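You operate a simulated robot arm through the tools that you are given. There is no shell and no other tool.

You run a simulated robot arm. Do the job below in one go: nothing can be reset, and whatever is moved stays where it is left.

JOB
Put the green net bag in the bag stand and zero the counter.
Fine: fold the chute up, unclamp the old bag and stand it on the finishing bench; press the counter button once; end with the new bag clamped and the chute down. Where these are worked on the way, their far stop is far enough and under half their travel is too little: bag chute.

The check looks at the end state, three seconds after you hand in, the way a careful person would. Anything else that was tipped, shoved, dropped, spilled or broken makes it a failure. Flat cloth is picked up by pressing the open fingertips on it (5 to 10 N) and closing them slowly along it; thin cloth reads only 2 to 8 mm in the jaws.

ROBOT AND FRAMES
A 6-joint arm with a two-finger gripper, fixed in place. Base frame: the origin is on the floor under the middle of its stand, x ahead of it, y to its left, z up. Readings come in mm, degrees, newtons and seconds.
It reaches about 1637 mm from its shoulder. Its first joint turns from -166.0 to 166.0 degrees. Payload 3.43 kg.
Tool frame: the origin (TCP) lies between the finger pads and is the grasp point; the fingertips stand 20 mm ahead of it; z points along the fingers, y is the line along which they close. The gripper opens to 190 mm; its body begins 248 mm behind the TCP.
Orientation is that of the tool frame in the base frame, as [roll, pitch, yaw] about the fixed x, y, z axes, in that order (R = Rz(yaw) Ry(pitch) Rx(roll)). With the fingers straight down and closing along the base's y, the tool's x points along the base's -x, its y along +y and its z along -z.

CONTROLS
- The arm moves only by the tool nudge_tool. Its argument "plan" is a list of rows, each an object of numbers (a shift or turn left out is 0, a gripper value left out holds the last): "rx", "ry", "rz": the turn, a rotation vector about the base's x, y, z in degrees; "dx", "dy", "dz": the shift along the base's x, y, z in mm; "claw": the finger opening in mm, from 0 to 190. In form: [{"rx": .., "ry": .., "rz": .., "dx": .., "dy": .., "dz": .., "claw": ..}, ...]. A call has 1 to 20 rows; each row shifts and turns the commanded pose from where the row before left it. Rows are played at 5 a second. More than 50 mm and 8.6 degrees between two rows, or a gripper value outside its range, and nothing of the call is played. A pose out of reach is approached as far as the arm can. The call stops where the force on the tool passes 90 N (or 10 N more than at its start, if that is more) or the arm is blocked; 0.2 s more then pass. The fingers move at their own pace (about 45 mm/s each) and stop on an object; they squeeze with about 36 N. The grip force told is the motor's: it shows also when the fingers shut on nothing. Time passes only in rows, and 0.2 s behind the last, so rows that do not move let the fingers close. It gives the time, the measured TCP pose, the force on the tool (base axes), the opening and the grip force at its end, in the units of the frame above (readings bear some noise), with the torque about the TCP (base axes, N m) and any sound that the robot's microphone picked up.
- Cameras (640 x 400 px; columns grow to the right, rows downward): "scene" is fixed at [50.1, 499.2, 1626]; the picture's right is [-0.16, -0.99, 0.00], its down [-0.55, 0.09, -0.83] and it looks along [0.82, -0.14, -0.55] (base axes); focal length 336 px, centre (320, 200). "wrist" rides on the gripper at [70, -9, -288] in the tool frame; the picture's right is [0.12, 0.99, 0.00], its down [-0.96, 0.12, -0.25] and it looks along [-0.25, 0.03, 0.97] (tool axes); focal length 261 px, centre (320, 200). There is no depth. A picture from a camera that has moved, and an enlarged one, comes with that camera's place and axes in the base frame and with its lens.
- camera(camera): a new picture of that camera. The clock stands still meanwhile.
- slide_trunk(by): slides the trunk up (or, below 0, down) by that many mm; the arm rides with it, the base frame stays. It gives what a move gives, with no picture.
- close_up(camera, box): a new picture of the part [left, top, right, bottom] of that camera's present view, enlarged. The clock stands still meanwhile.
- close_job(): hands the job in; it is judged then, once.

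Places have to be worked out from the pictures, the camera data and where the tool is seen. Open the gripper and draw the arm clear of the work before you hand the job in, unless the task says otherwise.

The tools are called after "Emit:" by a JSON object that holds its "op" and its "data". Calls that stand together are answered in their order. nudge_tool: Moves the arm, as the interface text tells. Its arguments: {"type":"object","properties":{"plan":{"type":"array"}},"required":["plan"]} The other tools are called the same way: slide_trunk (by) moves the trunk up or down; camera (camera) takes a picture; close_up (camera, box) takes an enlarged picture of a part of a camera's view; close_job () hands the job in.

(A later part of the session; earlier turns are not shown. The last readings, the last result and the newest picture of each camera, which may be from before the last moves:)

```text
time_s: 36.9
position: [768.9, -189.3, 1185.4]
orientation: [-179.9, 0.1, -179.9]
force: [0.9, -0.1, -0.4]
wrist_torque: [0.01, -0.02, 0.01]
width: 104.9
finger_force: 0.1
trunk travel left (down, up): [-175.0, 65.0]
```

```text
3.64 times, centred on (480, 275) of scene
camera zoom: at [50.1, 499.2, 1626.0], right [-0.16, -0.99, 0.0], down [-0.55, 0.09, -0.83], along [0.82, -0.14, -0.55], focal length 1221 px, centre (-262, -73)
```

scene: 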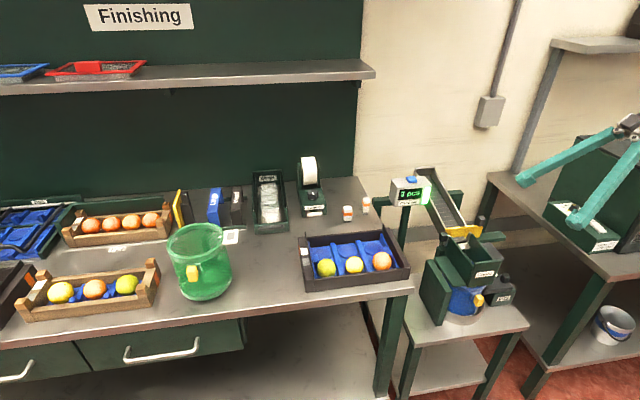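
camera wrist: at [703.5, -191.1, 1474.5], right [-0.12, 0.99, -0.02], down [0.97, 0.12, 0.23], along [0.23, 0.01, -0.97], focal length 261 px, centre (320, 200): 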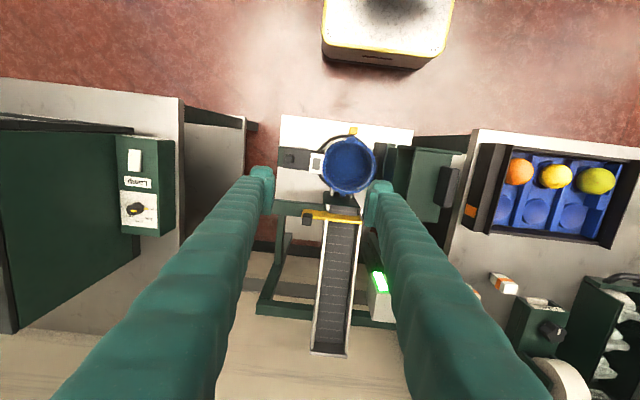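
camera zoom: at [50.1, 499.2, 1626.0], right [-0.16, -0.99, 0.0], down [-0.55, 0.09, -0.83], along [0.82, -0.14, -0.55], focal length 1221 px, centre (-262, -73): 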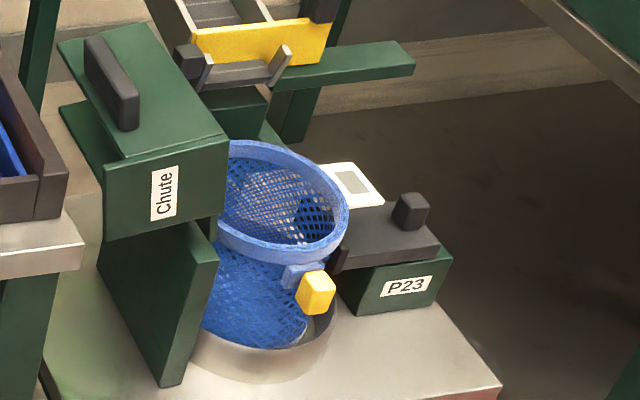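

The old bag is empty with its rim centre at about (769, -116, 787), tab at (676, -118), and the clamp knob at about (769, -278), top z≈757. I go above the knob with the jaws narrowed to 48 mm.

Emit:
{"op": "nudge_tool", "data": {"plan": [{"dy": -18, "dz": -45, "claw": 80}, {"dy": -18, "dz": -45, "claw": 60}, {"dy": -18, "dz": -45, "claw": 48}, {"dy": -18, "dz": -45, "claw": 48}, {"dy": -17, "dz": -45, "claw": 48}, {"dz": -45}, {"dz": -45}, {"dx": 0}, {"dx": 0}]}}

Emit:
{"op": "camera", "data": {"camera": "wrist"}}

Emit:
{"op": "close_up", "data": {"camera": "wrist", "box": [220, 100, 420, 300]}}

Emit:
{"op": "close_up", "data": {"camera": "scene", "box": [420, 200, 560, 330]}}

```text
time_s: 38.9
position: [769.4, -277.8, 868.7]
orientation: [-179.9, 0.0, -179.9]
force: [0.2, -0.3, -0.2]
wrist_torque: [-0.01, 0.03, -0.04]
width: 48.2
finger_force: 0.0
trunk travel left (down, up): [-175.0, 65.0]
```

```text
taken
camera wrist: at [698.3, -285.3, 1157.7], right [-0.12, 0.99, 0.0], down [0.96, 0.12, 0.25], along [0.24, 0.03, -0.97], focal length 261 px, centre (320, 200)
```

wrist: 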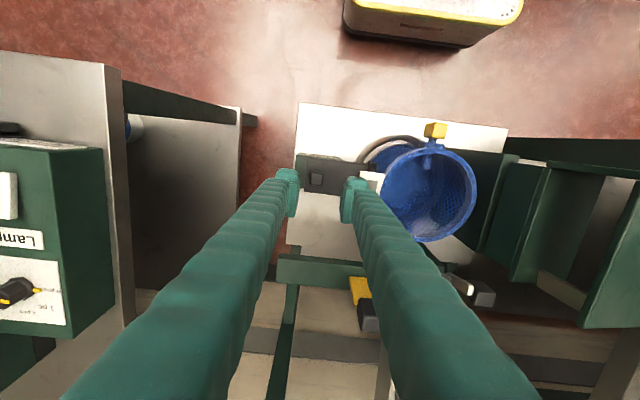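

```text
2.00 times, centred on (320, 200) of wrist
camera zoom: at [698.3, -285.3, 1157.7], right [-0.12, 0.99, 0.0], down [0.96, 0.12, 0.25], along [0.24, 0.03, -0.97], focal length 521 px, centre (320, 200)
```

zoom: 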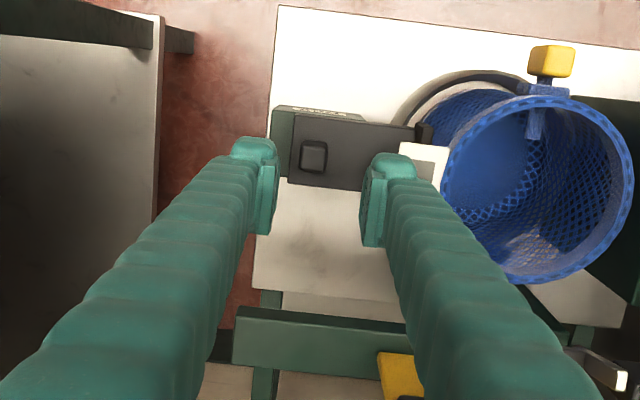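

```text
3.08 times, centred on (490, 265) of scene
camera zoom: at [50.1, 499.2, 1626.0], right [-0.16, -0.99, 0.0], down [-0.55, 0.09, -0.83], along [0.82, -0.14, -0.55], focal length 1033 px, centre (-203, 0)
```

zoom: 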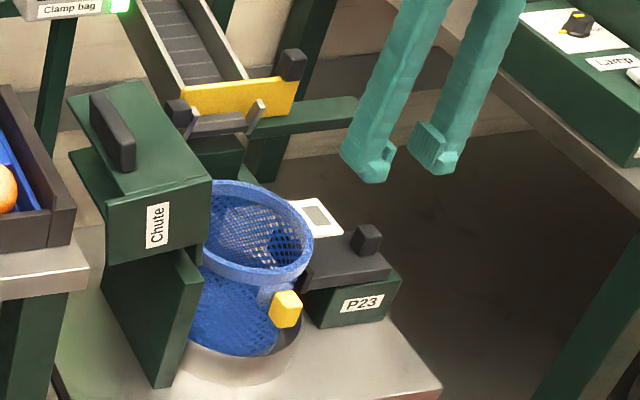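

The knob refines to (768.5, -281.5); the tag's edge is at y≈-220, leaving room for the +y finger. I shift 4 mm and descend to z≈748 in steps.

Emit:
{"op": "nudge_tool", "data": {"plan": [{"dx": -0.5, "dy": -3.7, "dz": -30}, {"dz": -30}, {"dz": -25}, {"dz": -15}, {"dz": -10}, {"dz": -10}, {"dx": 0}]}}

Emit:
{"op": "close_up", "data": {"camera": "wrist", "box": [220, 100, 420, 300]}}

Emit:
{"op": "close_up", "data": {"camera": "scene", "box": [440, 220, 540, 320]}}

```text
time_s: 40.5
position: [769.7, -281.8, 749.2]
orientation: [-180.0, 0.1, -179.9]
force: [-0.1, 0.3, 0.0]
wrist_torque: [0.0, 0.01, 0.01]
width: 47.9
finger_force: 0.1
trunk travel left (down, up): [-175.0, 65.0]
```

```text
2.00 times, centred on (320, 200) of wrist
camera zoom: at [698.1, -289.3, 1038.2], right [-0.12, 0.99, 0.0], down [0.96, 0.12, 0.25], along [0.24, 0.03, -0.97], focal length 521 px, centre (320, 200)
```

zoom: 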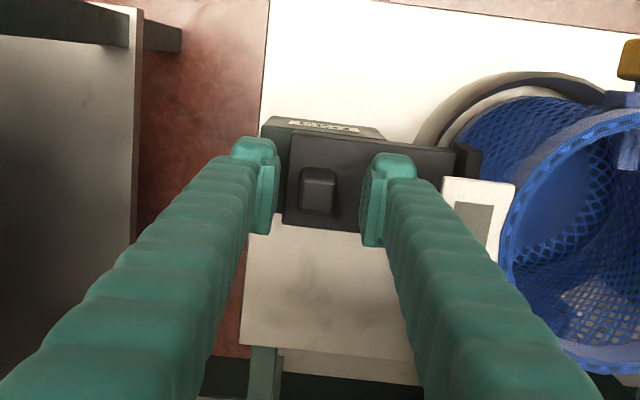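

```text
4.00 times, centred on (490, 270) of scene
camera zoom: at [50.1, 499.2, 1626.0], right [-0.16, -0.99, 0.0], down [-0.55, 0.09, -0.83], along [0.82, -0.14, -0.55], focal length 1343 px, centre (-360, -80)
```

zoom: 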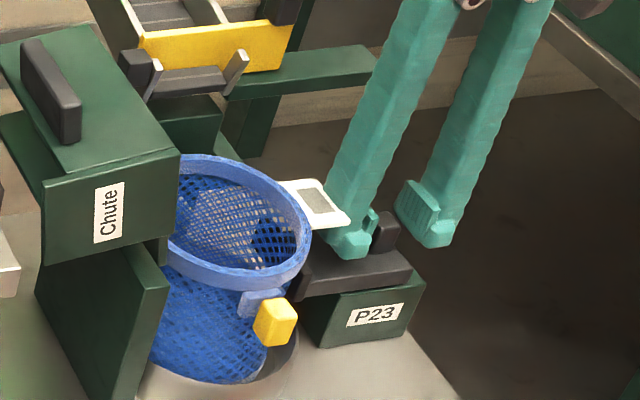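

The knob sits between the pads, with no contact force. I close on it.

Emit:
{"op": "nudge_tool", "data": {"plan": [{"claw": 35}, {"claw": 25}, {"claw": 15}, {"claw": 15}, {"claw": 15}]}}

Emit:
{"op": "close_up", "data": {"camera": "wrist", "box": [220, 100, 420, 300]}}

```text
time_s: 41.7
position: [769.3, -282.7, 749.9]
orientation: [-179.9, -0.1, -179.9]
force: [1.0, -3.1, -3.3]
wrist_torque: [-0.05, -0.05, -0.1]
width: 21.1
finger_force: 44.8
trunk travel left (down, up): [-175.0, 65.0]
```

```text
2.00 times, centred on (320, 200) of wrist
camera zoom: at [698.2, -289.5, 1038.2], right [-0.12, 0.99, 0.0], down [0.96, 0.12, 0.25], along [0.24, 0.03, -0.97], focal length 521 px, centre (320, 200)
```

zoom: 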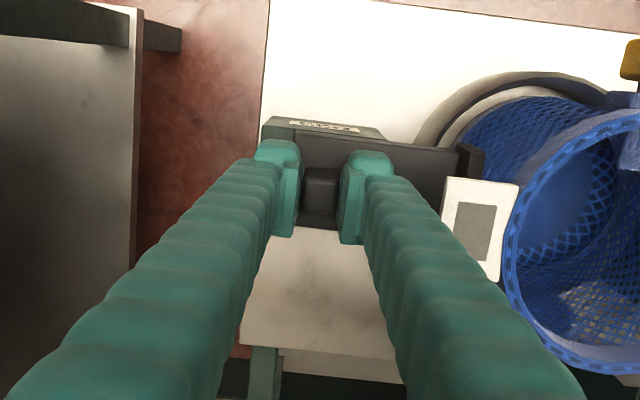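

The knob is held (21 mm). I pull it toward -y in small steps and watch the force.

Emit:
{"op": "nudge_tool", "data": {"plan": [{"dy": -4}, {"dy": -4}, {"dy": -4}, {"dx": 0}]}}

Emit:
{"op": "close_up", "data": {"camera": "wrist", "box": [220, 100, 420, 300]}}

```text
time_s: 42.7
position: [768.8, -294.3, 750.1]
orientation: [-179.9, -0.1, -179.9]
force: [1.8, -1.0, -2.2]
wrist_torque: [-0.03, 0.0, -0.02]
width: 20.7
finger_force: 44.9
trunk travel left (down, up): [-175.0, 65.0]
```

```text
2.00 times, centred on (320, 200) of wrist
camera zoom: at [698.0, -301.6, 1038.2], right [-0.12, 0.99, 0.0], down [0.96, 0.12, 0.25], along [0.25, 0.03, -0.97], focal length 521 px, centre (320, 200)
```

zoom: 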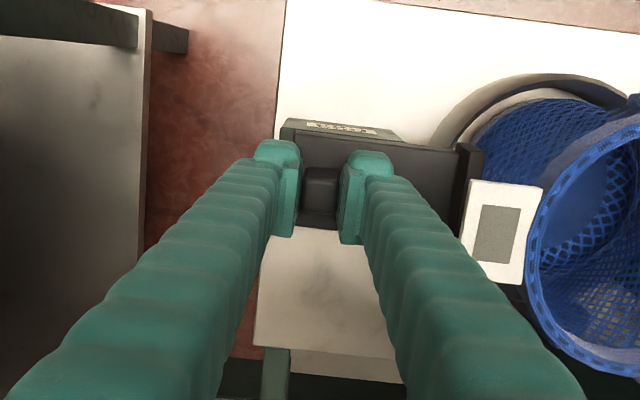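

The slide follows freely and the bag does not move. I continue toward its outer stop.

Emit:
{"op": "nudge_tool", "data": {"plan": [{"dy": -5}, {"dy": -5}, {"dy": -5}, {"dy": -5}, {"dx": 0}]}}

```text
time_s: 43.9
position: [769.7, -309.7, 749.6]
orientation: [180.0, -0.2, -179.8]
force: [4.1, 50.0, 0.1]
wrist_torque: [0.41, 0.11, 0.05]
width: 21.1
finger_force: 44.9
trunk travel left (down, up): [-175.0, 65.0]
```

A 50 N reaction shows the outer stop at about 28 mm travel. I relax 4 mm, open and lift clear, then look.

Emit:
{"op": "nudge_tool", "data": {"plan": [{"dy": 4}, {"claw": 30}, {"claw": 44}, {"claw": 44}, {"dz": 15}, {"dz": 30}, {"dz": 40}, {"dz": 40}, {"dz": 40}, {"dx": 0}]}}

Emit:
{"op": "close_up", "data": {"camera": "scene", "box": [420, 200, 560, 330]}}

Emit:
{"op": "camera", "data": {"camera": "wrist"}}

```text
time_s: 46.1
position: [768.3, -310.3, 914.5]
orientation: [-179.9, 0.0, -180.0]
force: [0.2, -1.0, 0.1]
wrist_torque: [0.0, -0.06, 0.0]
width: 43.9
finger_force: 0.1
trunk travel left (down, up): [-175.0, 65.0]
```

```text
3.08 times, centred on (490, 265) of scene
camera zoom: at [50.1, 499.2, 1626.0], right [-0.16, -0.99, 0.0], down [-0.55, 0.09, -0.83], along [0.82, -0.14, -0.55], focal length 1033 px, centre (-203, 0)
```

zoom: 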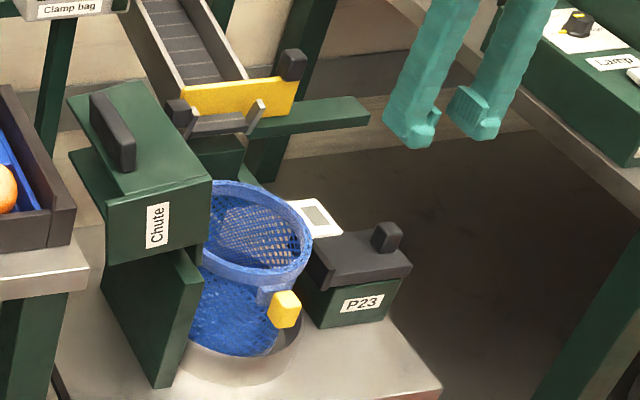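

```text
taken
camera wrist: at [696.5, -316.8, 1203.4], right [-0.12, 0.99, 0.0], down [0.96, 0.12, 0.25], along [0.24, 0.03, -0.97], focal length 261 px, centre (320, 200)
```

wrist: 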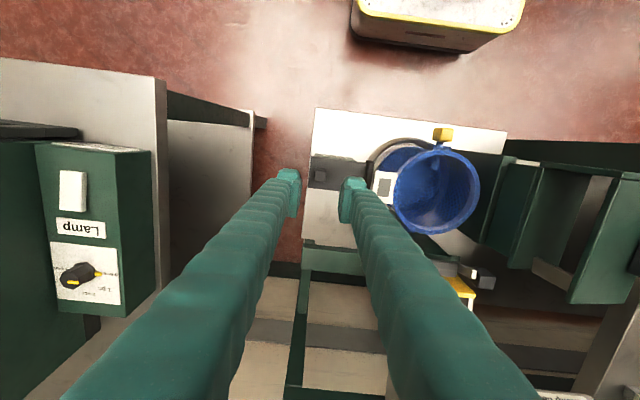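

The clamp is open (slide moved out about 28 mm) and the bag still stands in its dish. I move over the tab to look at it closely.

Emit:
{"op": "nudge_tool", "data": {"plan": [{"dx": -20, "dy": 38, "claw": 60}, {"dx": -20, "dy": 38, "claw": 60}, {"dx": -20, "dy": 38}, {"dx": -20, "dy": 38}, {"dx": -20, "dy": 40}, {"dx": 0}]}}

Emit:
{"op": "camera", "data": {"camera": "wrist"}}

Emit:
{"op": "close_up", "data": {"camera": "wrist", "box": [250, 120, 390, 260]}}

Emit:
{"op": "close_up", "data": {"camera": "scene", "box": [440, 230, 520, 320]}}

```text
time_s: 47.5
position: [668.8, -118.7, 914.3]
orientation: [-179.9, -0.1, -179.9]
force: [-0.4, -0.5, 0.2]
wrist_torque: [-0.02, -0.01, 0.02]
width: 60.0
finger_force: 0.1
trunk travel left (down, up): [-175.0, 65.0]
```

```text
taken
camera wrist: at [597.4, -125.6, 1203.1], right [-0.12, 0.99, 0.0], down [0.96, 0.12, 0.25], along [0.24, 0.03, -0.97], focal length 261 px, centre (320, 200)
```

wrist: 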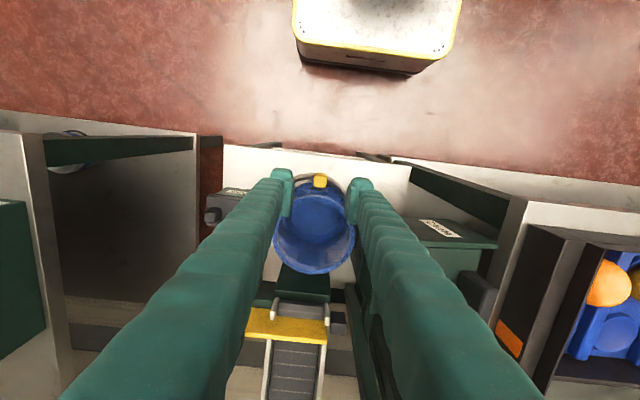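

```text
2.86 times, centred on (320, 190) of wrist
camera zoom: at [597.4, -125.6, 1203.1], right [-0.12, 0.99, 0.0], down [0.96, 0.12, 0.25], along [0.24, 0.03, -0.97], focal length 745 px, centre (320, 229)
```

zoom: 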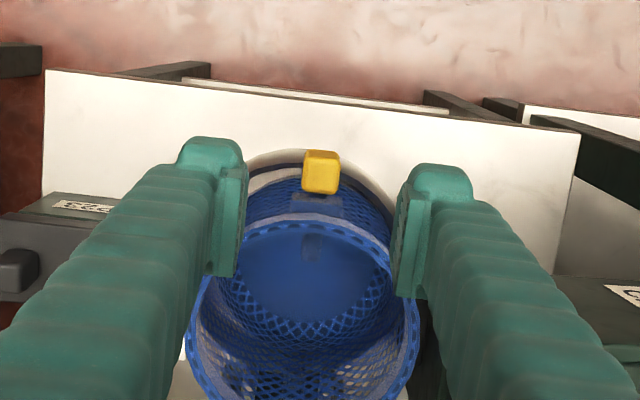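

```text
4.44 times, centred on (480, 275) of scene
camera zoom: at [50.1, 499.2, 1626.0], right [-0.16, -0.99, 0.0], down [-0.55, 0.09, -0.83], along [0.82, -0.14, -0.55], focal length 1492 px, centre (-391, -133)
```

zoom: 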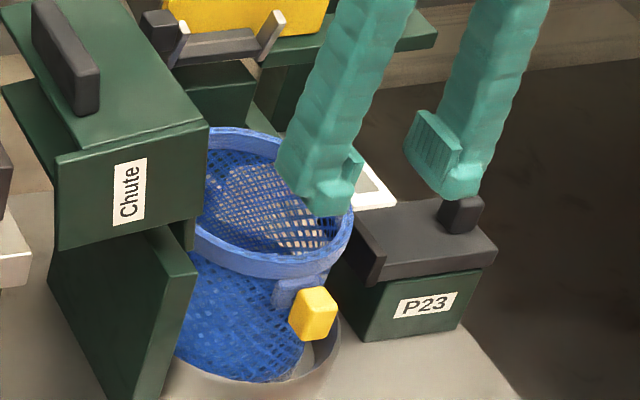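

The tab centre works out at about (673.5, -116, 767) with the rim front at x≈698. I descend with open jaws straddling the tab, TCP at x≈668 so that the fingers stay clear of the rim.

Emit:
{"op": "nudge_tool", "data": {"plan": [{"dx": -0.8, "dy": 2.7, "dz": -40}, {"dz": -40}, {"dz": -30}, {"dz": -20}, {"dz": -10}, {"dz": -7}, {"dx": 0}]}}

Emit:
{"op": "close_up", "data": {"camera": "wrist", "box": [250, 120, 390, 260]}}

Emit:
{"op": "close_up", "data": {"camera": "scene", "box": [440, 230, 520, 320]}}

```text
time_s: 49.1
position: [667.5, -114.0, 768.5]
orientation: [-179.9, -0.1, -180.0]
force: [-0.2, 0.0, -0.4]
wrist_torque: [0.0, 0.0, -0.01]
width: 59.8
finger_force: 0.0
trunk travel left (down, up): [-175.0, 65.0]
```

```text
2.86 times, centred on (320, 190) of wrist
camera zoom: at [597.2, -121.9, 1056.7], right [-0.12, 0.99, 0.0], down [0.96, 0.12, 0.25], along [0.24, 0.03, -0.97], focal length 745 px, centre (320, 229)
```

zoom: 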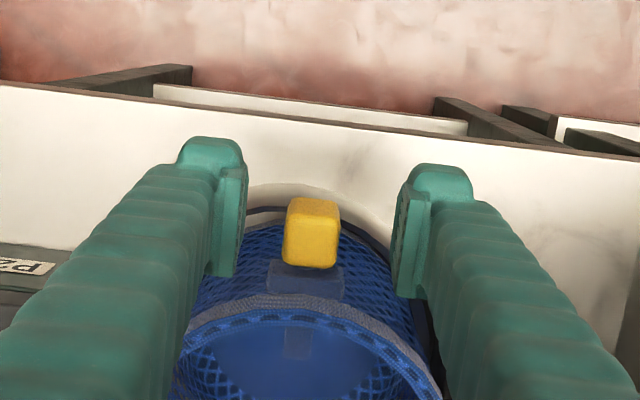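

```text
4.44 times, centred on (480, 275) of scene
camera zoom: at [50.1, 499.2, 1626.0], right [-0.16, -0.99, 0.0], down [-0.55, 0.09, -0.83], along [0.82, -0.14, -0.55], focal length 1492 px, centre (-391, -133)
```

zoom: 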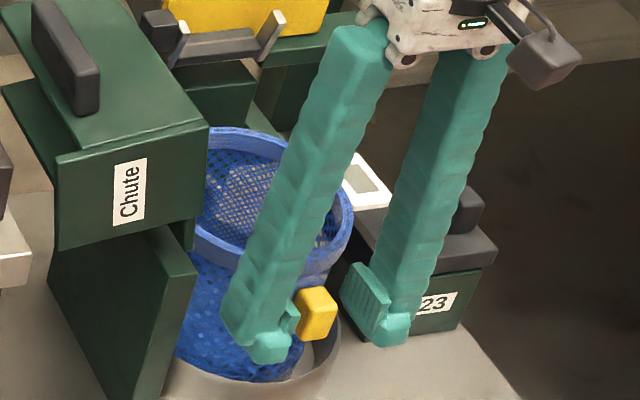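

The tab lies between the pads (centre y≈-115.7). I centre and close.

Emit:
{"op": "nudge_tool", "data": {"plan": [{"dy": -1.7}, {"claw": 45}, {"claw": 30}, {"claw": 15}, {"claw": 15}, {"dx": 0}]}}

Emit:
{"op": "close_up", "data": {"camera": "wrist", "box": [250, 120, 390, 260]}}

```text
time_s: 50.5
position: [667.9, -116.4, 768.5]
orientation: [-179.9, -0.1, -179.9]
force: [-0.4, -0.1, 0.3]
wrist_torque: [-0.01, 0.0, -0.02]
width: 20.3
finger_force: 36.2
trunk travel left (down, up): [-175.0, 65.0]
```

```text
2.86 times, centred on (320, 190) of wrist
camera zoom: at [597.3, -123.7, 1056.8], right [-0.12, 0.99, 0.0], down [0.96, 0.12, 0.25], along [0.24, 0.03, -0.97], focal length 745 px, centre (320, 229)
```

zoom: 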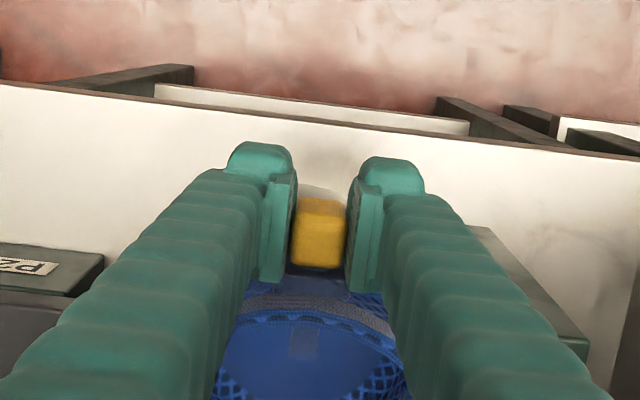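

The tab is held (20 mm) without side load; the reference pose for the new bag is (667.9, -116.4, 768.5). I lift slowly.

Emit:
{"op": "nudge_tool", "data": {"plan": [{"dz": 5}, {"dz": 8}, {"dz": 12}, {"dx": 0}]}}

Emit:
{"op": "close_up", "data": {"camera": "scene", "box": [420, 200, 540, 330]}}

Emit:
{"op": "close_up", "data": {"camera": "wrist", "box": [250, 120, 390, 300]}}

```text
time_s: 51.5
position: [668.6, -118.3, 791.8]
orientation: [-179.9, -0.1, -179.9]
force: [-0.7, -1.0, 1.3]
wrist_torque: [-0.03, 0.01, -0.02]
width: 15.6
finger_force: 0.5
trunk travel left (down, up): [-175.0, 65.0]
```

```text
3.08 times, centred on (480, 265) of scene
camera zoom: at [50.1, 499.2, 1626.0], right [-0.16, -0.99, 0.0], down [-0.55, 0.09, -0.83], along [0.82, -0.14, -0.55], focal length 1033 px, centre (-172, 0)
```

zoom: 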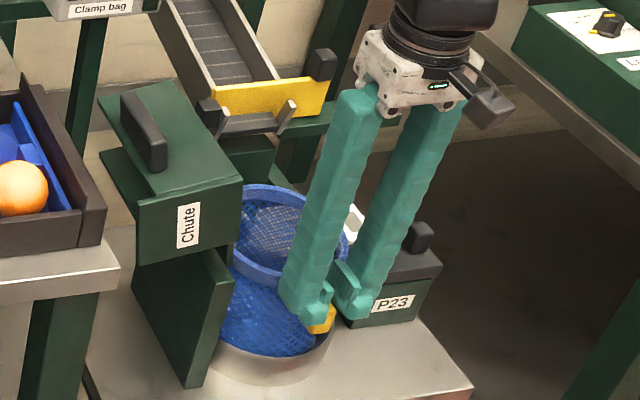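

```text
2.22 times, centred on (320, 210) of wrist
camera zoom: at [596.9, -124.4, 1081.7], right [-0.12, 0.99, 0.0], down [0.96, 0.12, 0.25], along [0.24, 0.03, -0.97], focal length 579 px, centre (320, 178)
```

zoom: 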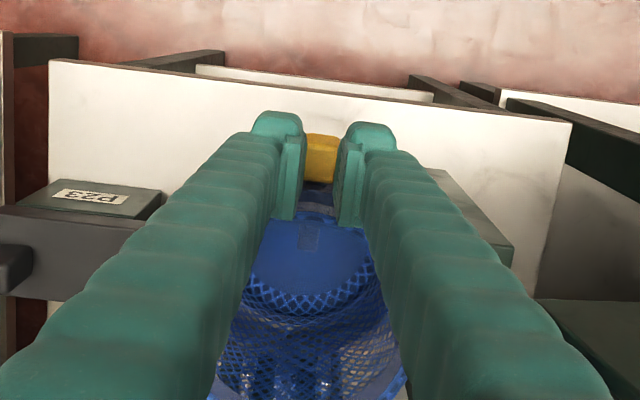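

The fingers slipped up off the tab: my 15 mm close command limited the squeeze, and the bag stayed in its dish. I open again and check that the bag still stands in place.

Emit:
{"op": "nudge_tool", "data": {"plan": [{"claw": 40}, {"claw": 60, "dz": 10}, {"dz": 20}, {"dz": 30}, {"dx": 0}]}}

Emit:
{"op": "close_up", "data": {"camera": "wrist", "box": [250, 120, 390, 260]}}

Emit:
{"op": "close_up", "data": {"camera": "scene", "box": [440, 230, 520, 320]}}

```text
time_s: 52.7
position: [669.9, -116.9, 852.4]
orientation: [-179.9, 0.0, -179.9]
force: [-0.1, -0.4, 0.3]
wrist_torque: [0.02, 0.0, 0.01]
width: 59.7
finger_force: 0.1
trunk travel left (down, up): [-175.0, 65.0]
```

```text
2.86 times, centred on (320, 190) of wrist
camera zoom: at [597.5, -123.7, 1141.8], right [-0.12, 0.99, 0.0], down [0.96, 0.12, 0.25], along [0.25, 0.03, -0.97], focal length 745 px, centre (320, 229)
```

zoom: 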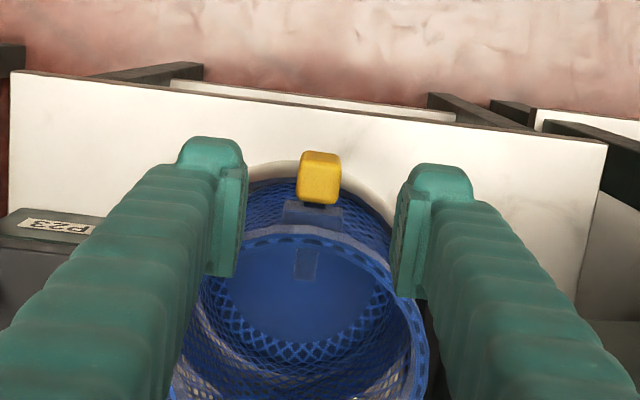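

```text
4.44 times, centred on (480, 275) of scene
camera zoom: at [50.1, 499.2, 1626.0], right [-0.16, -0.99, 0.0], down [-0.55, 0.09, -0.83], along [0.82, -0.14, -0.55], focal length 1492 px, centre (-391, -133)
```

zoom: 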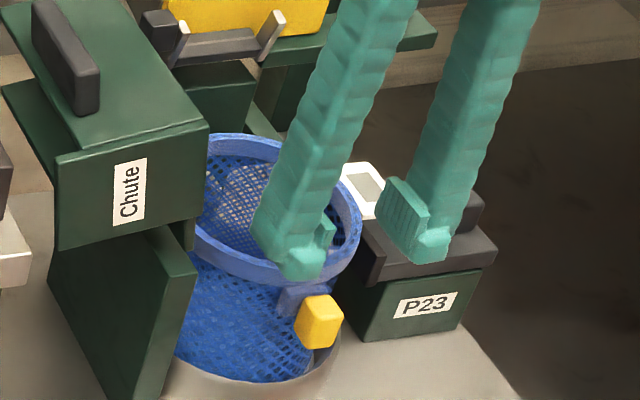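

Emit:
{"op": "nudge_tool", "data": {"plan": [{"dx": -20, "dz": 40}, {"dx": -20, "dz": 40}, {"dz": 40}, {"dz": 40}, {"dx": 0}]}}

Emit:
{"op": "close_up", "data": {"camera": "wrist", "box": [240, 140, 420, 290]}}

Emit:
{"op": "close_up", "data": {"camera": "scene", "box": [430, 220, 530, 330]}}

```text
time_s: 53.9
position: [628.4, -115.5, 1014.9]
orientation: [-180.0, -0.1, -180.0]
force: [-0.1, -0.3, -0.4]
wrist_torque: [0.0, 0.02, -0.03]
width: 60.0
finger_force: 0.1
trunk travel left (down, up): [-175.0, 65.0]
```

```text
2.67 times, centred on (330, 215) of wrist
camera zoom: at [558.0, -123.5, 1303.2], right [-0.12, 0.99, 0.0], down [0.96, 0.12, 0.25], along [0.24, 0.03, -0.97], focal length 695 px, centre (293, 160)
```

zoom: 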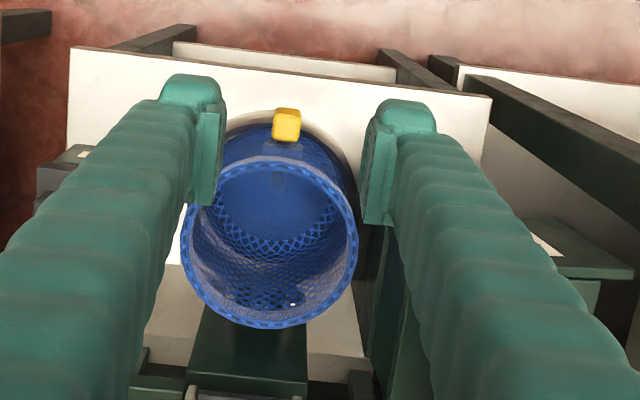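

```text
3.64 times, centred on (480, 275) of scene
camera zoom: at [50.1, 499.2, 1626.0], right [-0.16, -0.99, 0.0], down [-0.55, 0.09, -0.83], along [0.82, -0.14, -0.55], focal length 1221 px, centre (-262, -73)
```

zoom: 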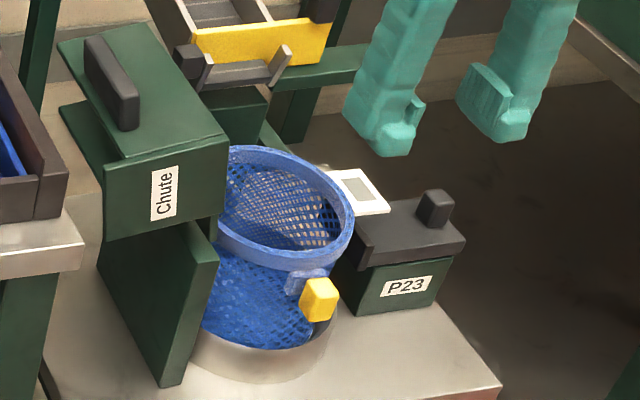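

The bag was tugged about 6 mm toward me and settled back in the dish; the tab is now at about (667, -115.5, 766). I re-grip it deeper and with a full close command, then lift in very small steps.

Emit:
{"op": "nudge_tool", "data": {"plan": [{"dx": 33, "dz": -40}, {"dz": -45}, {"dz": -45}, {"dz": -45}, {"dz": -40}, {"dz": -20}, {"dz": -15}, {"dx": 0}]}}

Emit:
{"op": "close_up", "data": {"camera": "wrist", "box": [250, 120, 390, 260]}}

```text
refused: row 1 steps farther than a row can; nothing moved
```

```text
2.86 times, centred on (320, 190) of wrist
camera zoom: at [558.0, -123.5, 1303.2], right [-0.12, 0.99, 0.0], down [0.96, 0.12, 0.25], along [0.24, 0.03, -0.97], focal length 745 px, centre (320, 229)
```

zoom: 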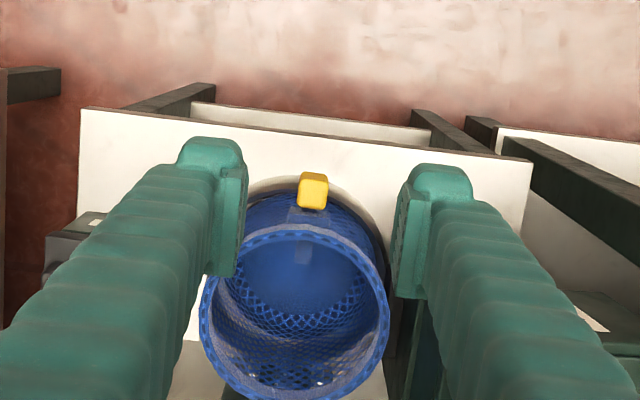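

Emit:
{"op": "nudge_tool", "data": {"plan": [{"dx": 17, "dz": -40, "rz": -2}, {"dx": 16, "dz": -40, "rz": -2}, {"dz": -45}, {"dz": -45}, {"dz": -42}, {"dz": -20}, {"dz": -20}, {"dx": 0}]}}

Emit:
{"op": "close_up", "data": {"camera": "wrist", "box": [250, 120, 390, 260]}}

Emit:
{"op": "close_up", "data": {"camera": "scene", "box": [440, 230, 520, 320]}}

```text
time_s: 55.7
position: [661.8, -116.5, 760.5]
orientation: [-179.9, 0.0, 176.1]
force: [0.5, 0.6, 0.4]
wrist_torque: [0.0, -0.02, -0.02]
width: 60.3
finger_force: 0.0
trunk travel left (down, up): [-175.0, 65.0]
```

```text
2.86 times, centred on (320, 190) of wrist
camera zoom: at [589.9, -118.8, 1049.5], right [-0.05, 1.0, 0.0], down [0.97, 0.05, 0.25], along [0.25, 0.01, -0.97], focal length 745 px, centre (320, 229)
```

zoom: 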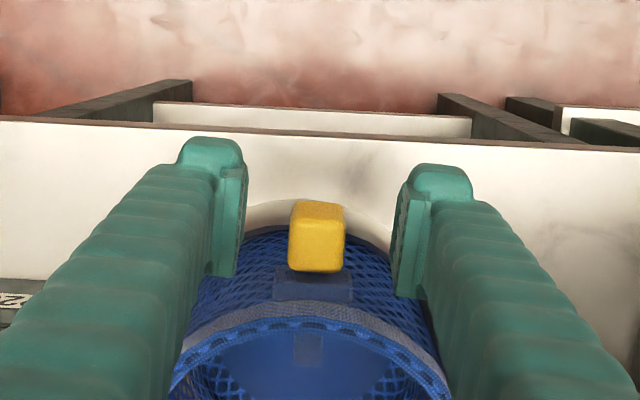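

```text
4.44 times, centred on (480, 275) of scene
camera zoom: at [50.1, 499.2, 1626.0], right [-0.16, -0.99, 0.0], down [-0.55, 0.09, -0.83], along [0.82, -0.14, -0.55], focal length 1492 px, centre (-391, -133)
```

zoom: 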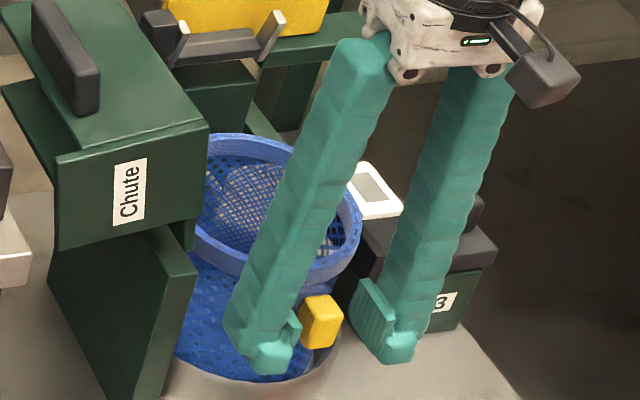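

Emit:
{"op": "nudge_tool", "data": {"plan": [{"claw": 45}, {"claw": 25}, {"claw": 5}, {"claw": 0}, {"claw": 0}, {"claw": 0}]}}

Emit:
{"op": "close_up", "data": {"camera": "wrist", "box": [250, 120, 390, 260]}}

```text
time_s: 57.1
position: [661.6, -117.1, 761.1]
orientation: [-179.9, 0.0, 176.2]
force: [-0.5, 0.1, 0.6]
wrist_torque: [-0.04, 0.01, 0.07]
width: 20.0
finger_force: 35.6
trunk travel left (down, up): [-175.0, 65.0]
```

```text
2.86 times, centred on (320, 190) of wrist
camera zoom: at [589.9, -118.7, 1049.7], right [-0.05, 1.0, 0.0], down [0.97, 0.05, 0.25], along [0.25, 0.01, -0.97], focal length 745 px, centre (320, 229)
```

zoom: 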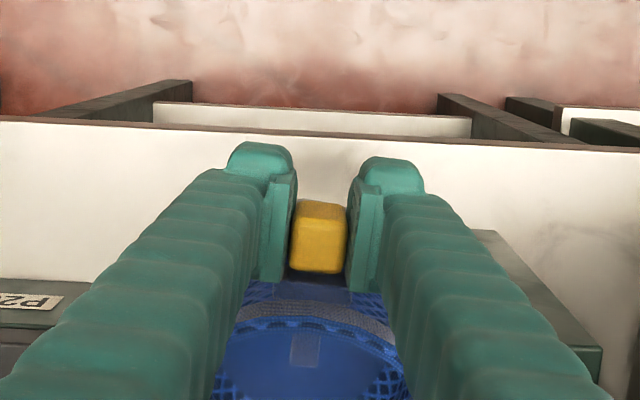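

Emit:
{"op": "nudge_tool", "data": {"plan": [{"dz": 2}, {"dz": 2}, {"dz": 2}, {"dx": 0}]}}

Emit:
{"op": "close_up", "data": {"camera": "scene", "box": [430, 220, 530, 330]}}

Emit:
{"op": "close_up", "data": {"camera": "wrist", "box": [250, 120, 390, 260]}}

```text
time_s: 58.1
position: [661.3, -116.5, 766.6]
orientation: [-179.9, -0.2, 176.2]
force: [0.8, -0.4, -2.0]
wrist_torque: [-0.04, 0.02, -0.03]
width: 20.2
finger_force: 36.1
trunk travel left (down, up): [-175.0, 65.0]
```

```text
3.64 times, centred on (480, 275) of scene
camera zoom: at [50.1, 499.2, 1626.0], right [-0.16, -0.99, 0.0], down [-0.55, 0.09, -0.83], along [0.82, -0.14, -0.55], focal length 1221 px, centre (-262, -73)
```

zoom: 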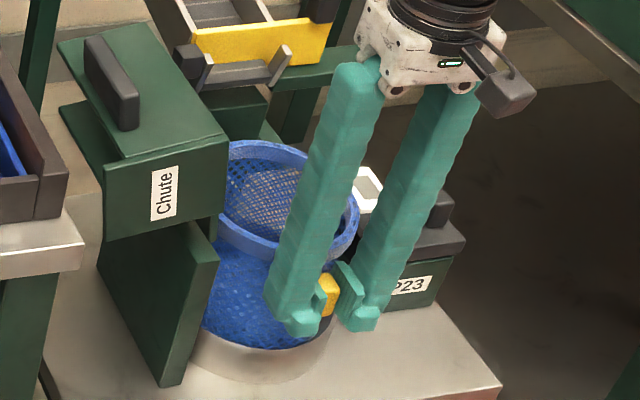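

```text
2.86 times, centred on (320, 190) of wrist
camera zoom: at [590.1, -118.9, 1055.5], right [-0.05, 1.0, 0.0], down [0.97, 0.05, 0.25], along [0.25, 0.01, -0.97], focal length 745 px, centre (320, 229)
```

zoom: 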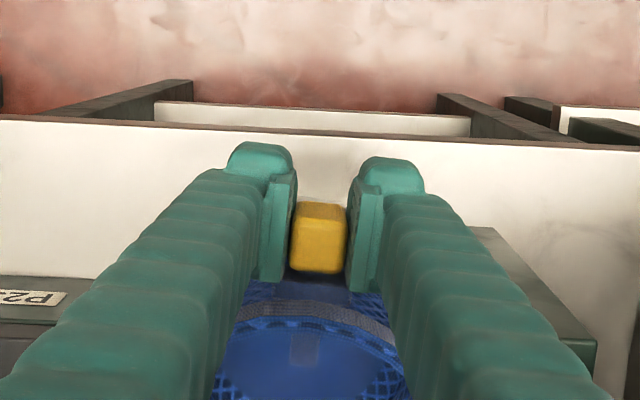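

The tab stays in the pads and the load is only about 2 N, so the bag is coming up. I continue slowly.

Emit:
{"op": "nudge_tool", "data": {"plan": [{"dz": 3}, {"dz": 3}, {"dz": 4}, {"dz": 4}, {"dx": 0}]}}

Emit:
{"op": "close_up", "data": {"camera": "scene", "box": [430, 220, 530, 330]}}

Emit:
{"op": "close_up", "data": {"camera": "wrist", "box": [250, 120, 390, 300]}}

```text
time_s: 59.3
position: [661.1, -116.0, 780.8]
orientation: [-179.8, -0.1, 176.1]
force: [0.8, -0.7, -0.3]
wrist_torque: [-0.01, 0.05, 0.0]
width: 20.0
finger_force: 36.2
trunk travel left (down, up): [-175.0, 65.0]
```

```text
3.64 times, centred on (480, 275) of scene
camera zoom: at [50.1, 499.2, 1626.0], right [-0.16, -0.99, 0.0], down [-0.55, 0.09, -0.83], along [0.82, -0.14, -0.55], focal length 1221 px, centre (-262, -73)
```

zoom: 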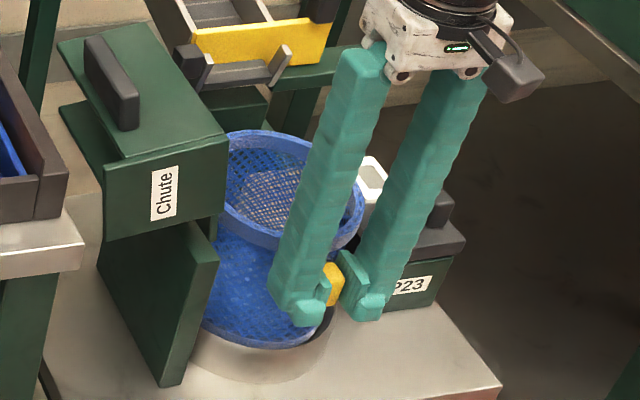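

```text
2.22 times, centred on (320, 210) of wrist
camera zoom: at [589.8, -119.0, 1069.6], right [-0.05, 1.0, 0.0], down [0.97, 0.05, 0.25], along [0.25, 0.01, -0.97], focal length 579 px, centre (320, 178)
```

zoom: 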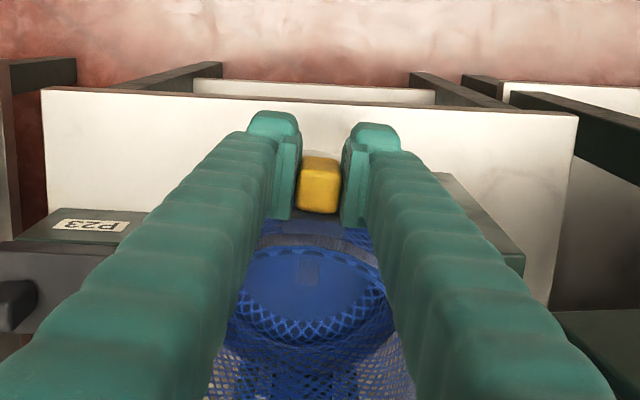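

The bag rises level with the gripper. I keep lifting gently until it clears the dish and guides.

Emit:
{"op": "nudge_tool", "data": {"plan": [{"dz": 5}, {"dz": 5}, {"dz": 6}, {"dz": 7}, {"dz": 8}, {"dz": 8}, {"dz": 8}, {"dz": 6}, {"dx": 0}]}}

Emit:
{"op": "close_up", "data": {"camera": "scene", "box": [420, 190, 540, 320]}}

Emit:
{"op": "camera", "data": {"camera": "wrist"}}

```text
time_s: 61.3
position: [662.7, -117.1, 833.4]
orientation: [-179.9, 0.0, 176.1]
force: [1.5, 0.9, 0.4]
wrist_torque: [-0.03, 0.08, -0.01]
width: 20.3
finger_force: 36.3
trunk travel left (down, up): [-175.0, 65.0]
```

```text
3.08 times, centred on (480, 255) of scene
camera zoom: at [50.1, 499.2, 1626.0], right [-0.16, -0.99, 0.0], down [-0.55, 0.09, -0.83], along [0.82, -0.14, -0.55], focal length 1033 px, centre (-172, 31)
```

zoom: 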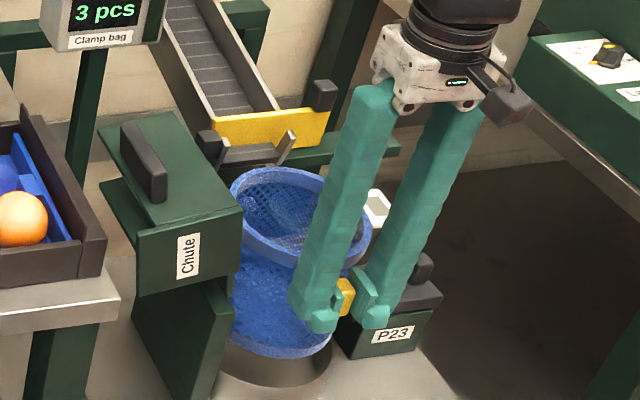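

```text
taken
camera wrist: at [590.3, -118.9, 1122.3], right [-0.05, 1.0, 0.0], down [0.97, 0.05, 0.25], along [0.25, 0.01, -0.97], focal length 261 px, centre (320, 200)
```

wrist: 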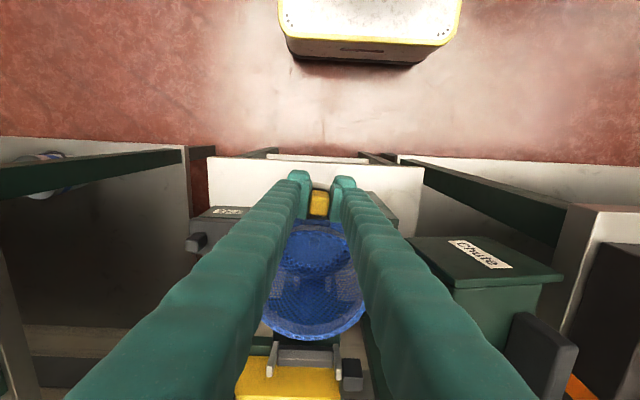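

The bag is about 70 mm up, clear of the dish, and its rear edge is close beneath the conveyor end. I now draw it straight toward me out of the stand before lifting further.

Emit:
{"op": "nudge_tool", "data": {"plan": [{"dx": -8}, {"dx": -12}, {"dx": -15}, {"dx": -15}, {"dx": -15}, {"dx": -15}, {"dx": -15, "dz": 5}, {"dx": -15, "dz": 10}, {"dz": 15}, {"dz": 15}, {"dx": 0}]}}

Emit:
{"op": "camera", "data": {"camera": "scene"}}

Emit:
{"op": "camera", "data": {"camera": "wrist"}}

```text
time_s: 63.7
position: [551.1, -118.1, 879.7]
orientation: [-179.9, 0.0, 176.1]
force: [-0.3, -0.1, -1.6]
wrist_torque: [0.01, 0.09, 0.03]
width: 20.5
finger_force: 35.9
trunk travel left (down, up): [-175.0, 65.0]
```

```text
taken
```

scene: 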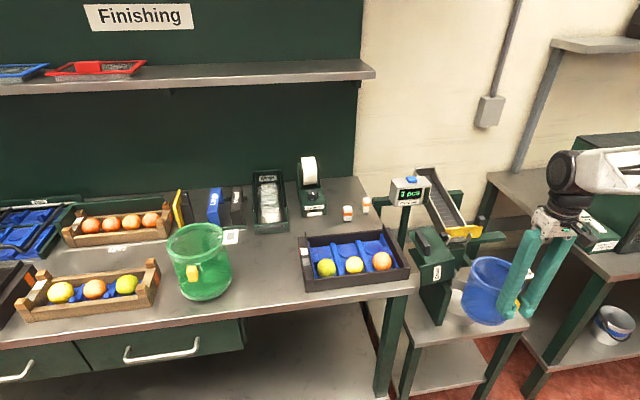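

```text
taken
camera wrist: at [479.9, -119.8, 1167.8], right [-0.05, 1.0, 0.0], down [0.97, 0.05, 0.25], along [0.25, 0.01, -0.97], focal length 261 px, centre (320, 200)
```

wrist: 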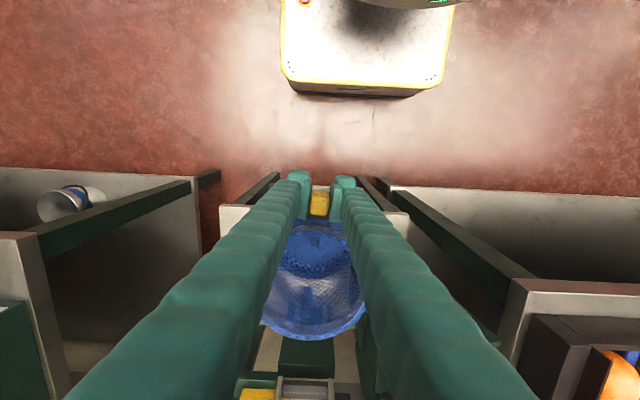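

The old bag hangs level in the gripper, clear of the stand. I raise it well above bench height and square the yaw before carrying it to the finishing bench.

Emit:
{"op": "nudge_tool", "data": {"plan": [{"dz": 20, "rz": 1}, {"dz": 25, "rz": 1}, {"dz": 25, "rz": 1}, {"dz": 25, "rz": 0.9}, {"dz": 30}, {"dz": 30}, {"dz": 30}, {"dz": 30}, {"dz": 30}, {"dz": 30}, {"dz": 25}, {"dx": 0}]}}

Emit:
{"op": "close_up", "data": {"camera": "scene", "box": [430, 100, 640, 330]}}

```text
time_s: 66.3
position: [551.6, -116.1, 1178.4]
orientation: [-179.9, -0.1, 180.0]
force: [-0.4, 0.1, -0.7]
wrist_torque: [0.01, 0.04, -0.01]
width: 20.1
finger_force: 36.1
trunk travel left (down, up): [-175.0, 65.0]
```

```text
1.74 times, centred on (535, 215) of scene
camera zoom: at [50.1, 499.2, 1626.0], right [-0.16, -0.99, 0.0], down [-0.55, 0.09, -0.83], along [0.82, -0.14, -0.55], focal length 584 px, centre (-54, 174)
```

zoom: 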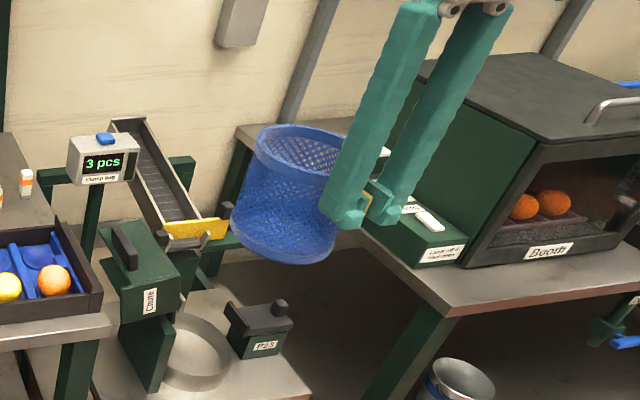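

Emit:
{"op": "nudge_tool", "data": {"plan": [{"dy": 12, "dz": 3}, {"dy": 22, "dx": 6, "dz": 4}, {"dy": 32, "dx": 10, "dz": 4}, {"dy": 36, "dx": 11, "dz": 4}, {"dy": 38, "dx": 11, "dz": 4}, {"dy": 38, "dx": 11, "dz": 4}, {"dy": 38, "dx": 11, "dz": 4}, {"dy": 38, "dx": 11, "dz": 4}, {"dy": 38, "dx": 11, "dz": 4}, {"dy": 38, "dx": 11, "dz": 4}, {"dy": 38, "dx": 11, "dz": 4}, {"dy": 38, "dx": 11, "dz": 4}, {"dy": 38, "dx": 11, "dz": 4}, {"dy": 38, "dx": 11}, {"dy": 38, "dx": 11}, {"dy": 36, "dx": 11}, {"dy": 34, "dx": 11}, {"dy": 32, "dx": 10}, {"dy": 22, "dx": 8}, {"dy": 10}]}}

Emit:
{"op": "camera", "data": {"camera": "wrist"}}

Emit:
{"op": "camera", "data": {"camera": "scene"}}

```text
time_s: 70.5
position: [734.8, 534.3, 1221.8]
orientation: [179.9, 0.3, -179.9]
force: [0.4, -0.4, -1.0]
wrist_torque: [0.03, 0.09, 0.03]
width: 20.2
finger_force: 36.0
out of reach, approached as far as the arm can: row 19, 20
trunk travel left (down, up): [-175.0, 65.0]
```

```text
taken
camera wrist: at [661.9, 526.6, 1510.2], right [-0.12, 0.99, 0.0], down [0.96, 0.11, 0.25], along [0.25, 0.03, -0.97], focal length 261 px, centre (320, 200)
```

wrist: 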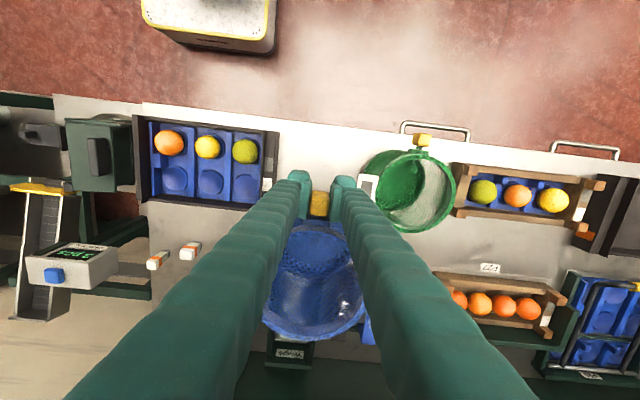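

```text
taken
```

scene: 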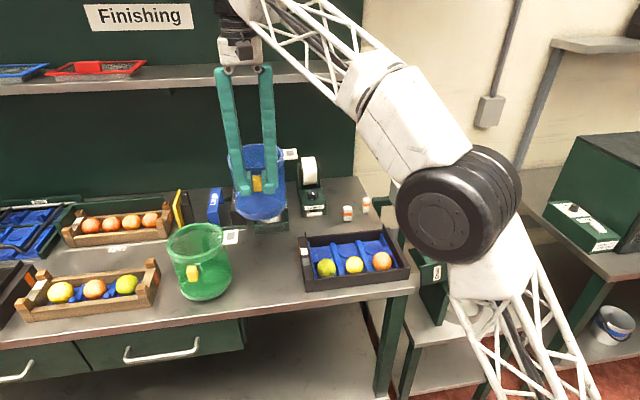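

I am over the bench; the spot for the old bag's centre at about (838, 537) has at least 20 mm to the dark box (x≈930), the tray, and the green bag with its tag (edge y≈606). I lower toward the bench.

Emit:
{"op": "nudge_tool", "data": {"plan": [{"dz": -15}, {"dz": -25}, {"dz": -30}, {"dz": -25}, {"dz": -20}, {"dz": -10}, {"dx": 0}]}}

Emit:
{"op": "camera", "data": {"camera": "wrist"}}

Emit:
{"op": "close_up", "data": {"camera": "scene", "box": [160, 130, 420, 310]}}

```text
time_s: 72.1
position: [734.0, 534.0, 1097.3]
orientation: [-179.9, 0.0, -180.0]
force: [-0.3, 0.2, -2.0]
wrist_torque: [0.0, 0.03, 0.0]
width: 20.0
finger_force: 36.1
trunk travel left (down, up): [-175.0, 65.0]
```

```text
taken
camera wrist: at [663.6, 527.0, 1385.7], right [-0.12, 0.99, 0.0], down [0.96, 0.12, 0.25], along [0.24, 0.03, -0.97], focal length 261 px, centre (320, 200)
```

wrist: 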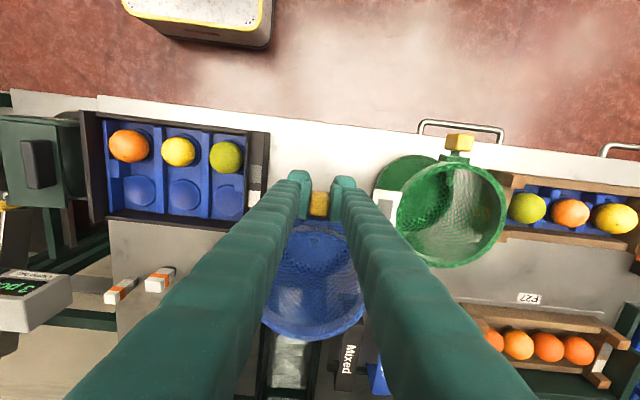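

```text
2.22 times, centred on (290, 220) of scene
camera zoom: at [50.1, 499.2, 1626.0], right [-0.16, -0.99, 0.0], down [-0.55, 0.09, -0.83], along [0.82, -0.14, -0.55], focal length 746 px, centre (387, 156)
```

zoom: 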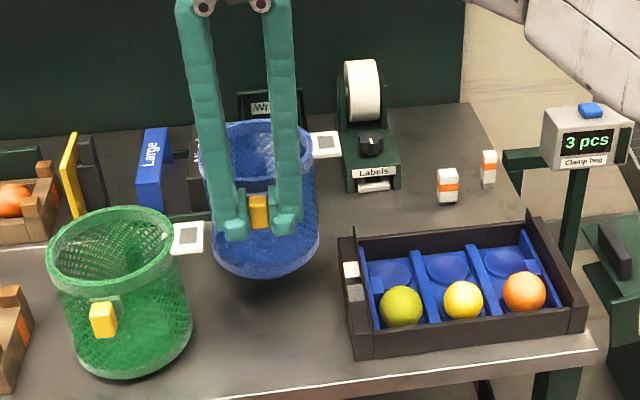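

Emit:
{"op": "nudge_tool", "data": {"plan": [{"dz": -15}, {"dz": -12}, {"dz": -8}, {"dz": -5}, {"dx": 0}]}}

Emit:
{"op": "close_up", "data": {"camera": "scene", "box": [160, 150, 320, 310]}}

```text
time_s: 73.3
position: [735.7, 534.9, 1058.3]
orientation: [-180.0, 0.1, 180.0]
force: [-0.1, 1.1, -0.3]
wrist_torque: [0.02, 0.02, 0.01]
width: 20.2
finger_force: 36.3
trunk travel left (down, up): [-175.0, 65.0]
```

```text
2.50 times, centred on (240, 230) of scene
camera zoom: at [50.1, 499.2, 1626.0], right [-0.16, -0.99, 0.0], down [-0.55, 0.09, -0.83], along [0.82, -0.14, -0.55], focal length 840 px, centre (520, 125)
```

zoom: 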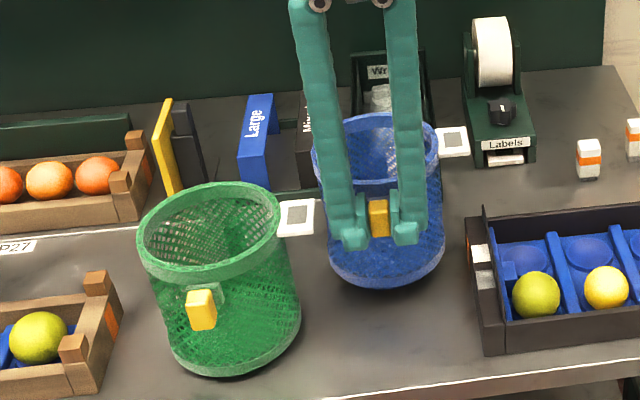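

Emit:
{"op": "nudge_tool", "data": {"plan": [{"dz": -3}, {"dz": -3}, {"dz": -3}, {"dx": 0}]}}

```text
time_s: 74.3
position: [734.7, 534.2, 1047.6]
orientation: [-179.8, 0.1, 180.0]
force: [-0.1, -0.3, -0.7]
wrist_torque: [-0.01, 0.08, 0.0]
width: 20.2
finger_force: 35.7
trunk travel left (down, up): [-175.0, 65.0]
```

Emit:
{"op": "nudge_tool", "data": {"plan": [{"dz": -2}, {"dz": -2}, {"dx": 0}]}}

Emit:
{"op": "close_up", "data": {"camera": "scene", "box": [200, 180, 300, 280]}}

```text
time_s: 75.1
position: [734.4, 534.7, 1045.0]
orientation: [-179.9, 0.0, 180.0]
force: [-1.9, -0.4, 6.2]
wrist_torque: [-0.01, -1.13, -0.04]
width: 20.3
finger_force: 35.6
trunk travel left (down, up): [-175.0, 65.0]
```

```text
4.00 times, centred on (250, 230) of scene
camera zoom: at [50.1, 499.2, 1626.0], right [-0.16, -0.99, 0.0], down [-0.55, 0.09, -0.83], along [0.82, -0.14, -0.55], focal length 1343 px, centre (600, 80)
```

zoom: 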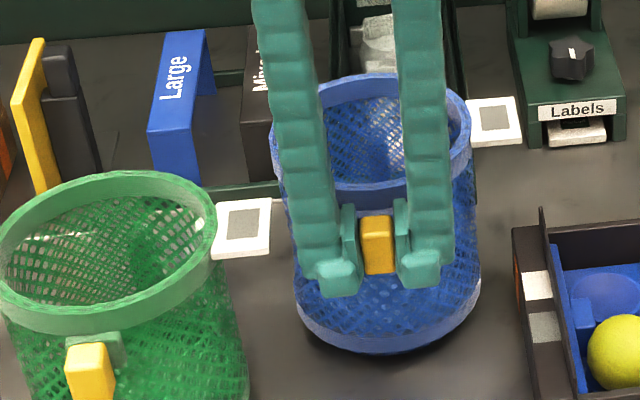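

Contact: 6 N upward with a pitching torque, i.e. the bag's far bottom edge touches first. I ease down 1.5 mm more to seat it before opening.

Emit:
{"op": "nudge_tool", "data": {"plan": [{"dz": -1}, {"dz": -0.5}, {"dx": 0}]}}

```text
time_s: 75.9
position: [733.6, 534.2, 1042.4]
orientation: [-179.8, 0.0, 179.9]
force: [-4.5, -0.3, 5.9]
wrist_torque: [0.04, -0.81, -0.01]
width: 20.2
finger_force: 36.1
trunk travel left (down, up): [-175.0, 65.0]
```

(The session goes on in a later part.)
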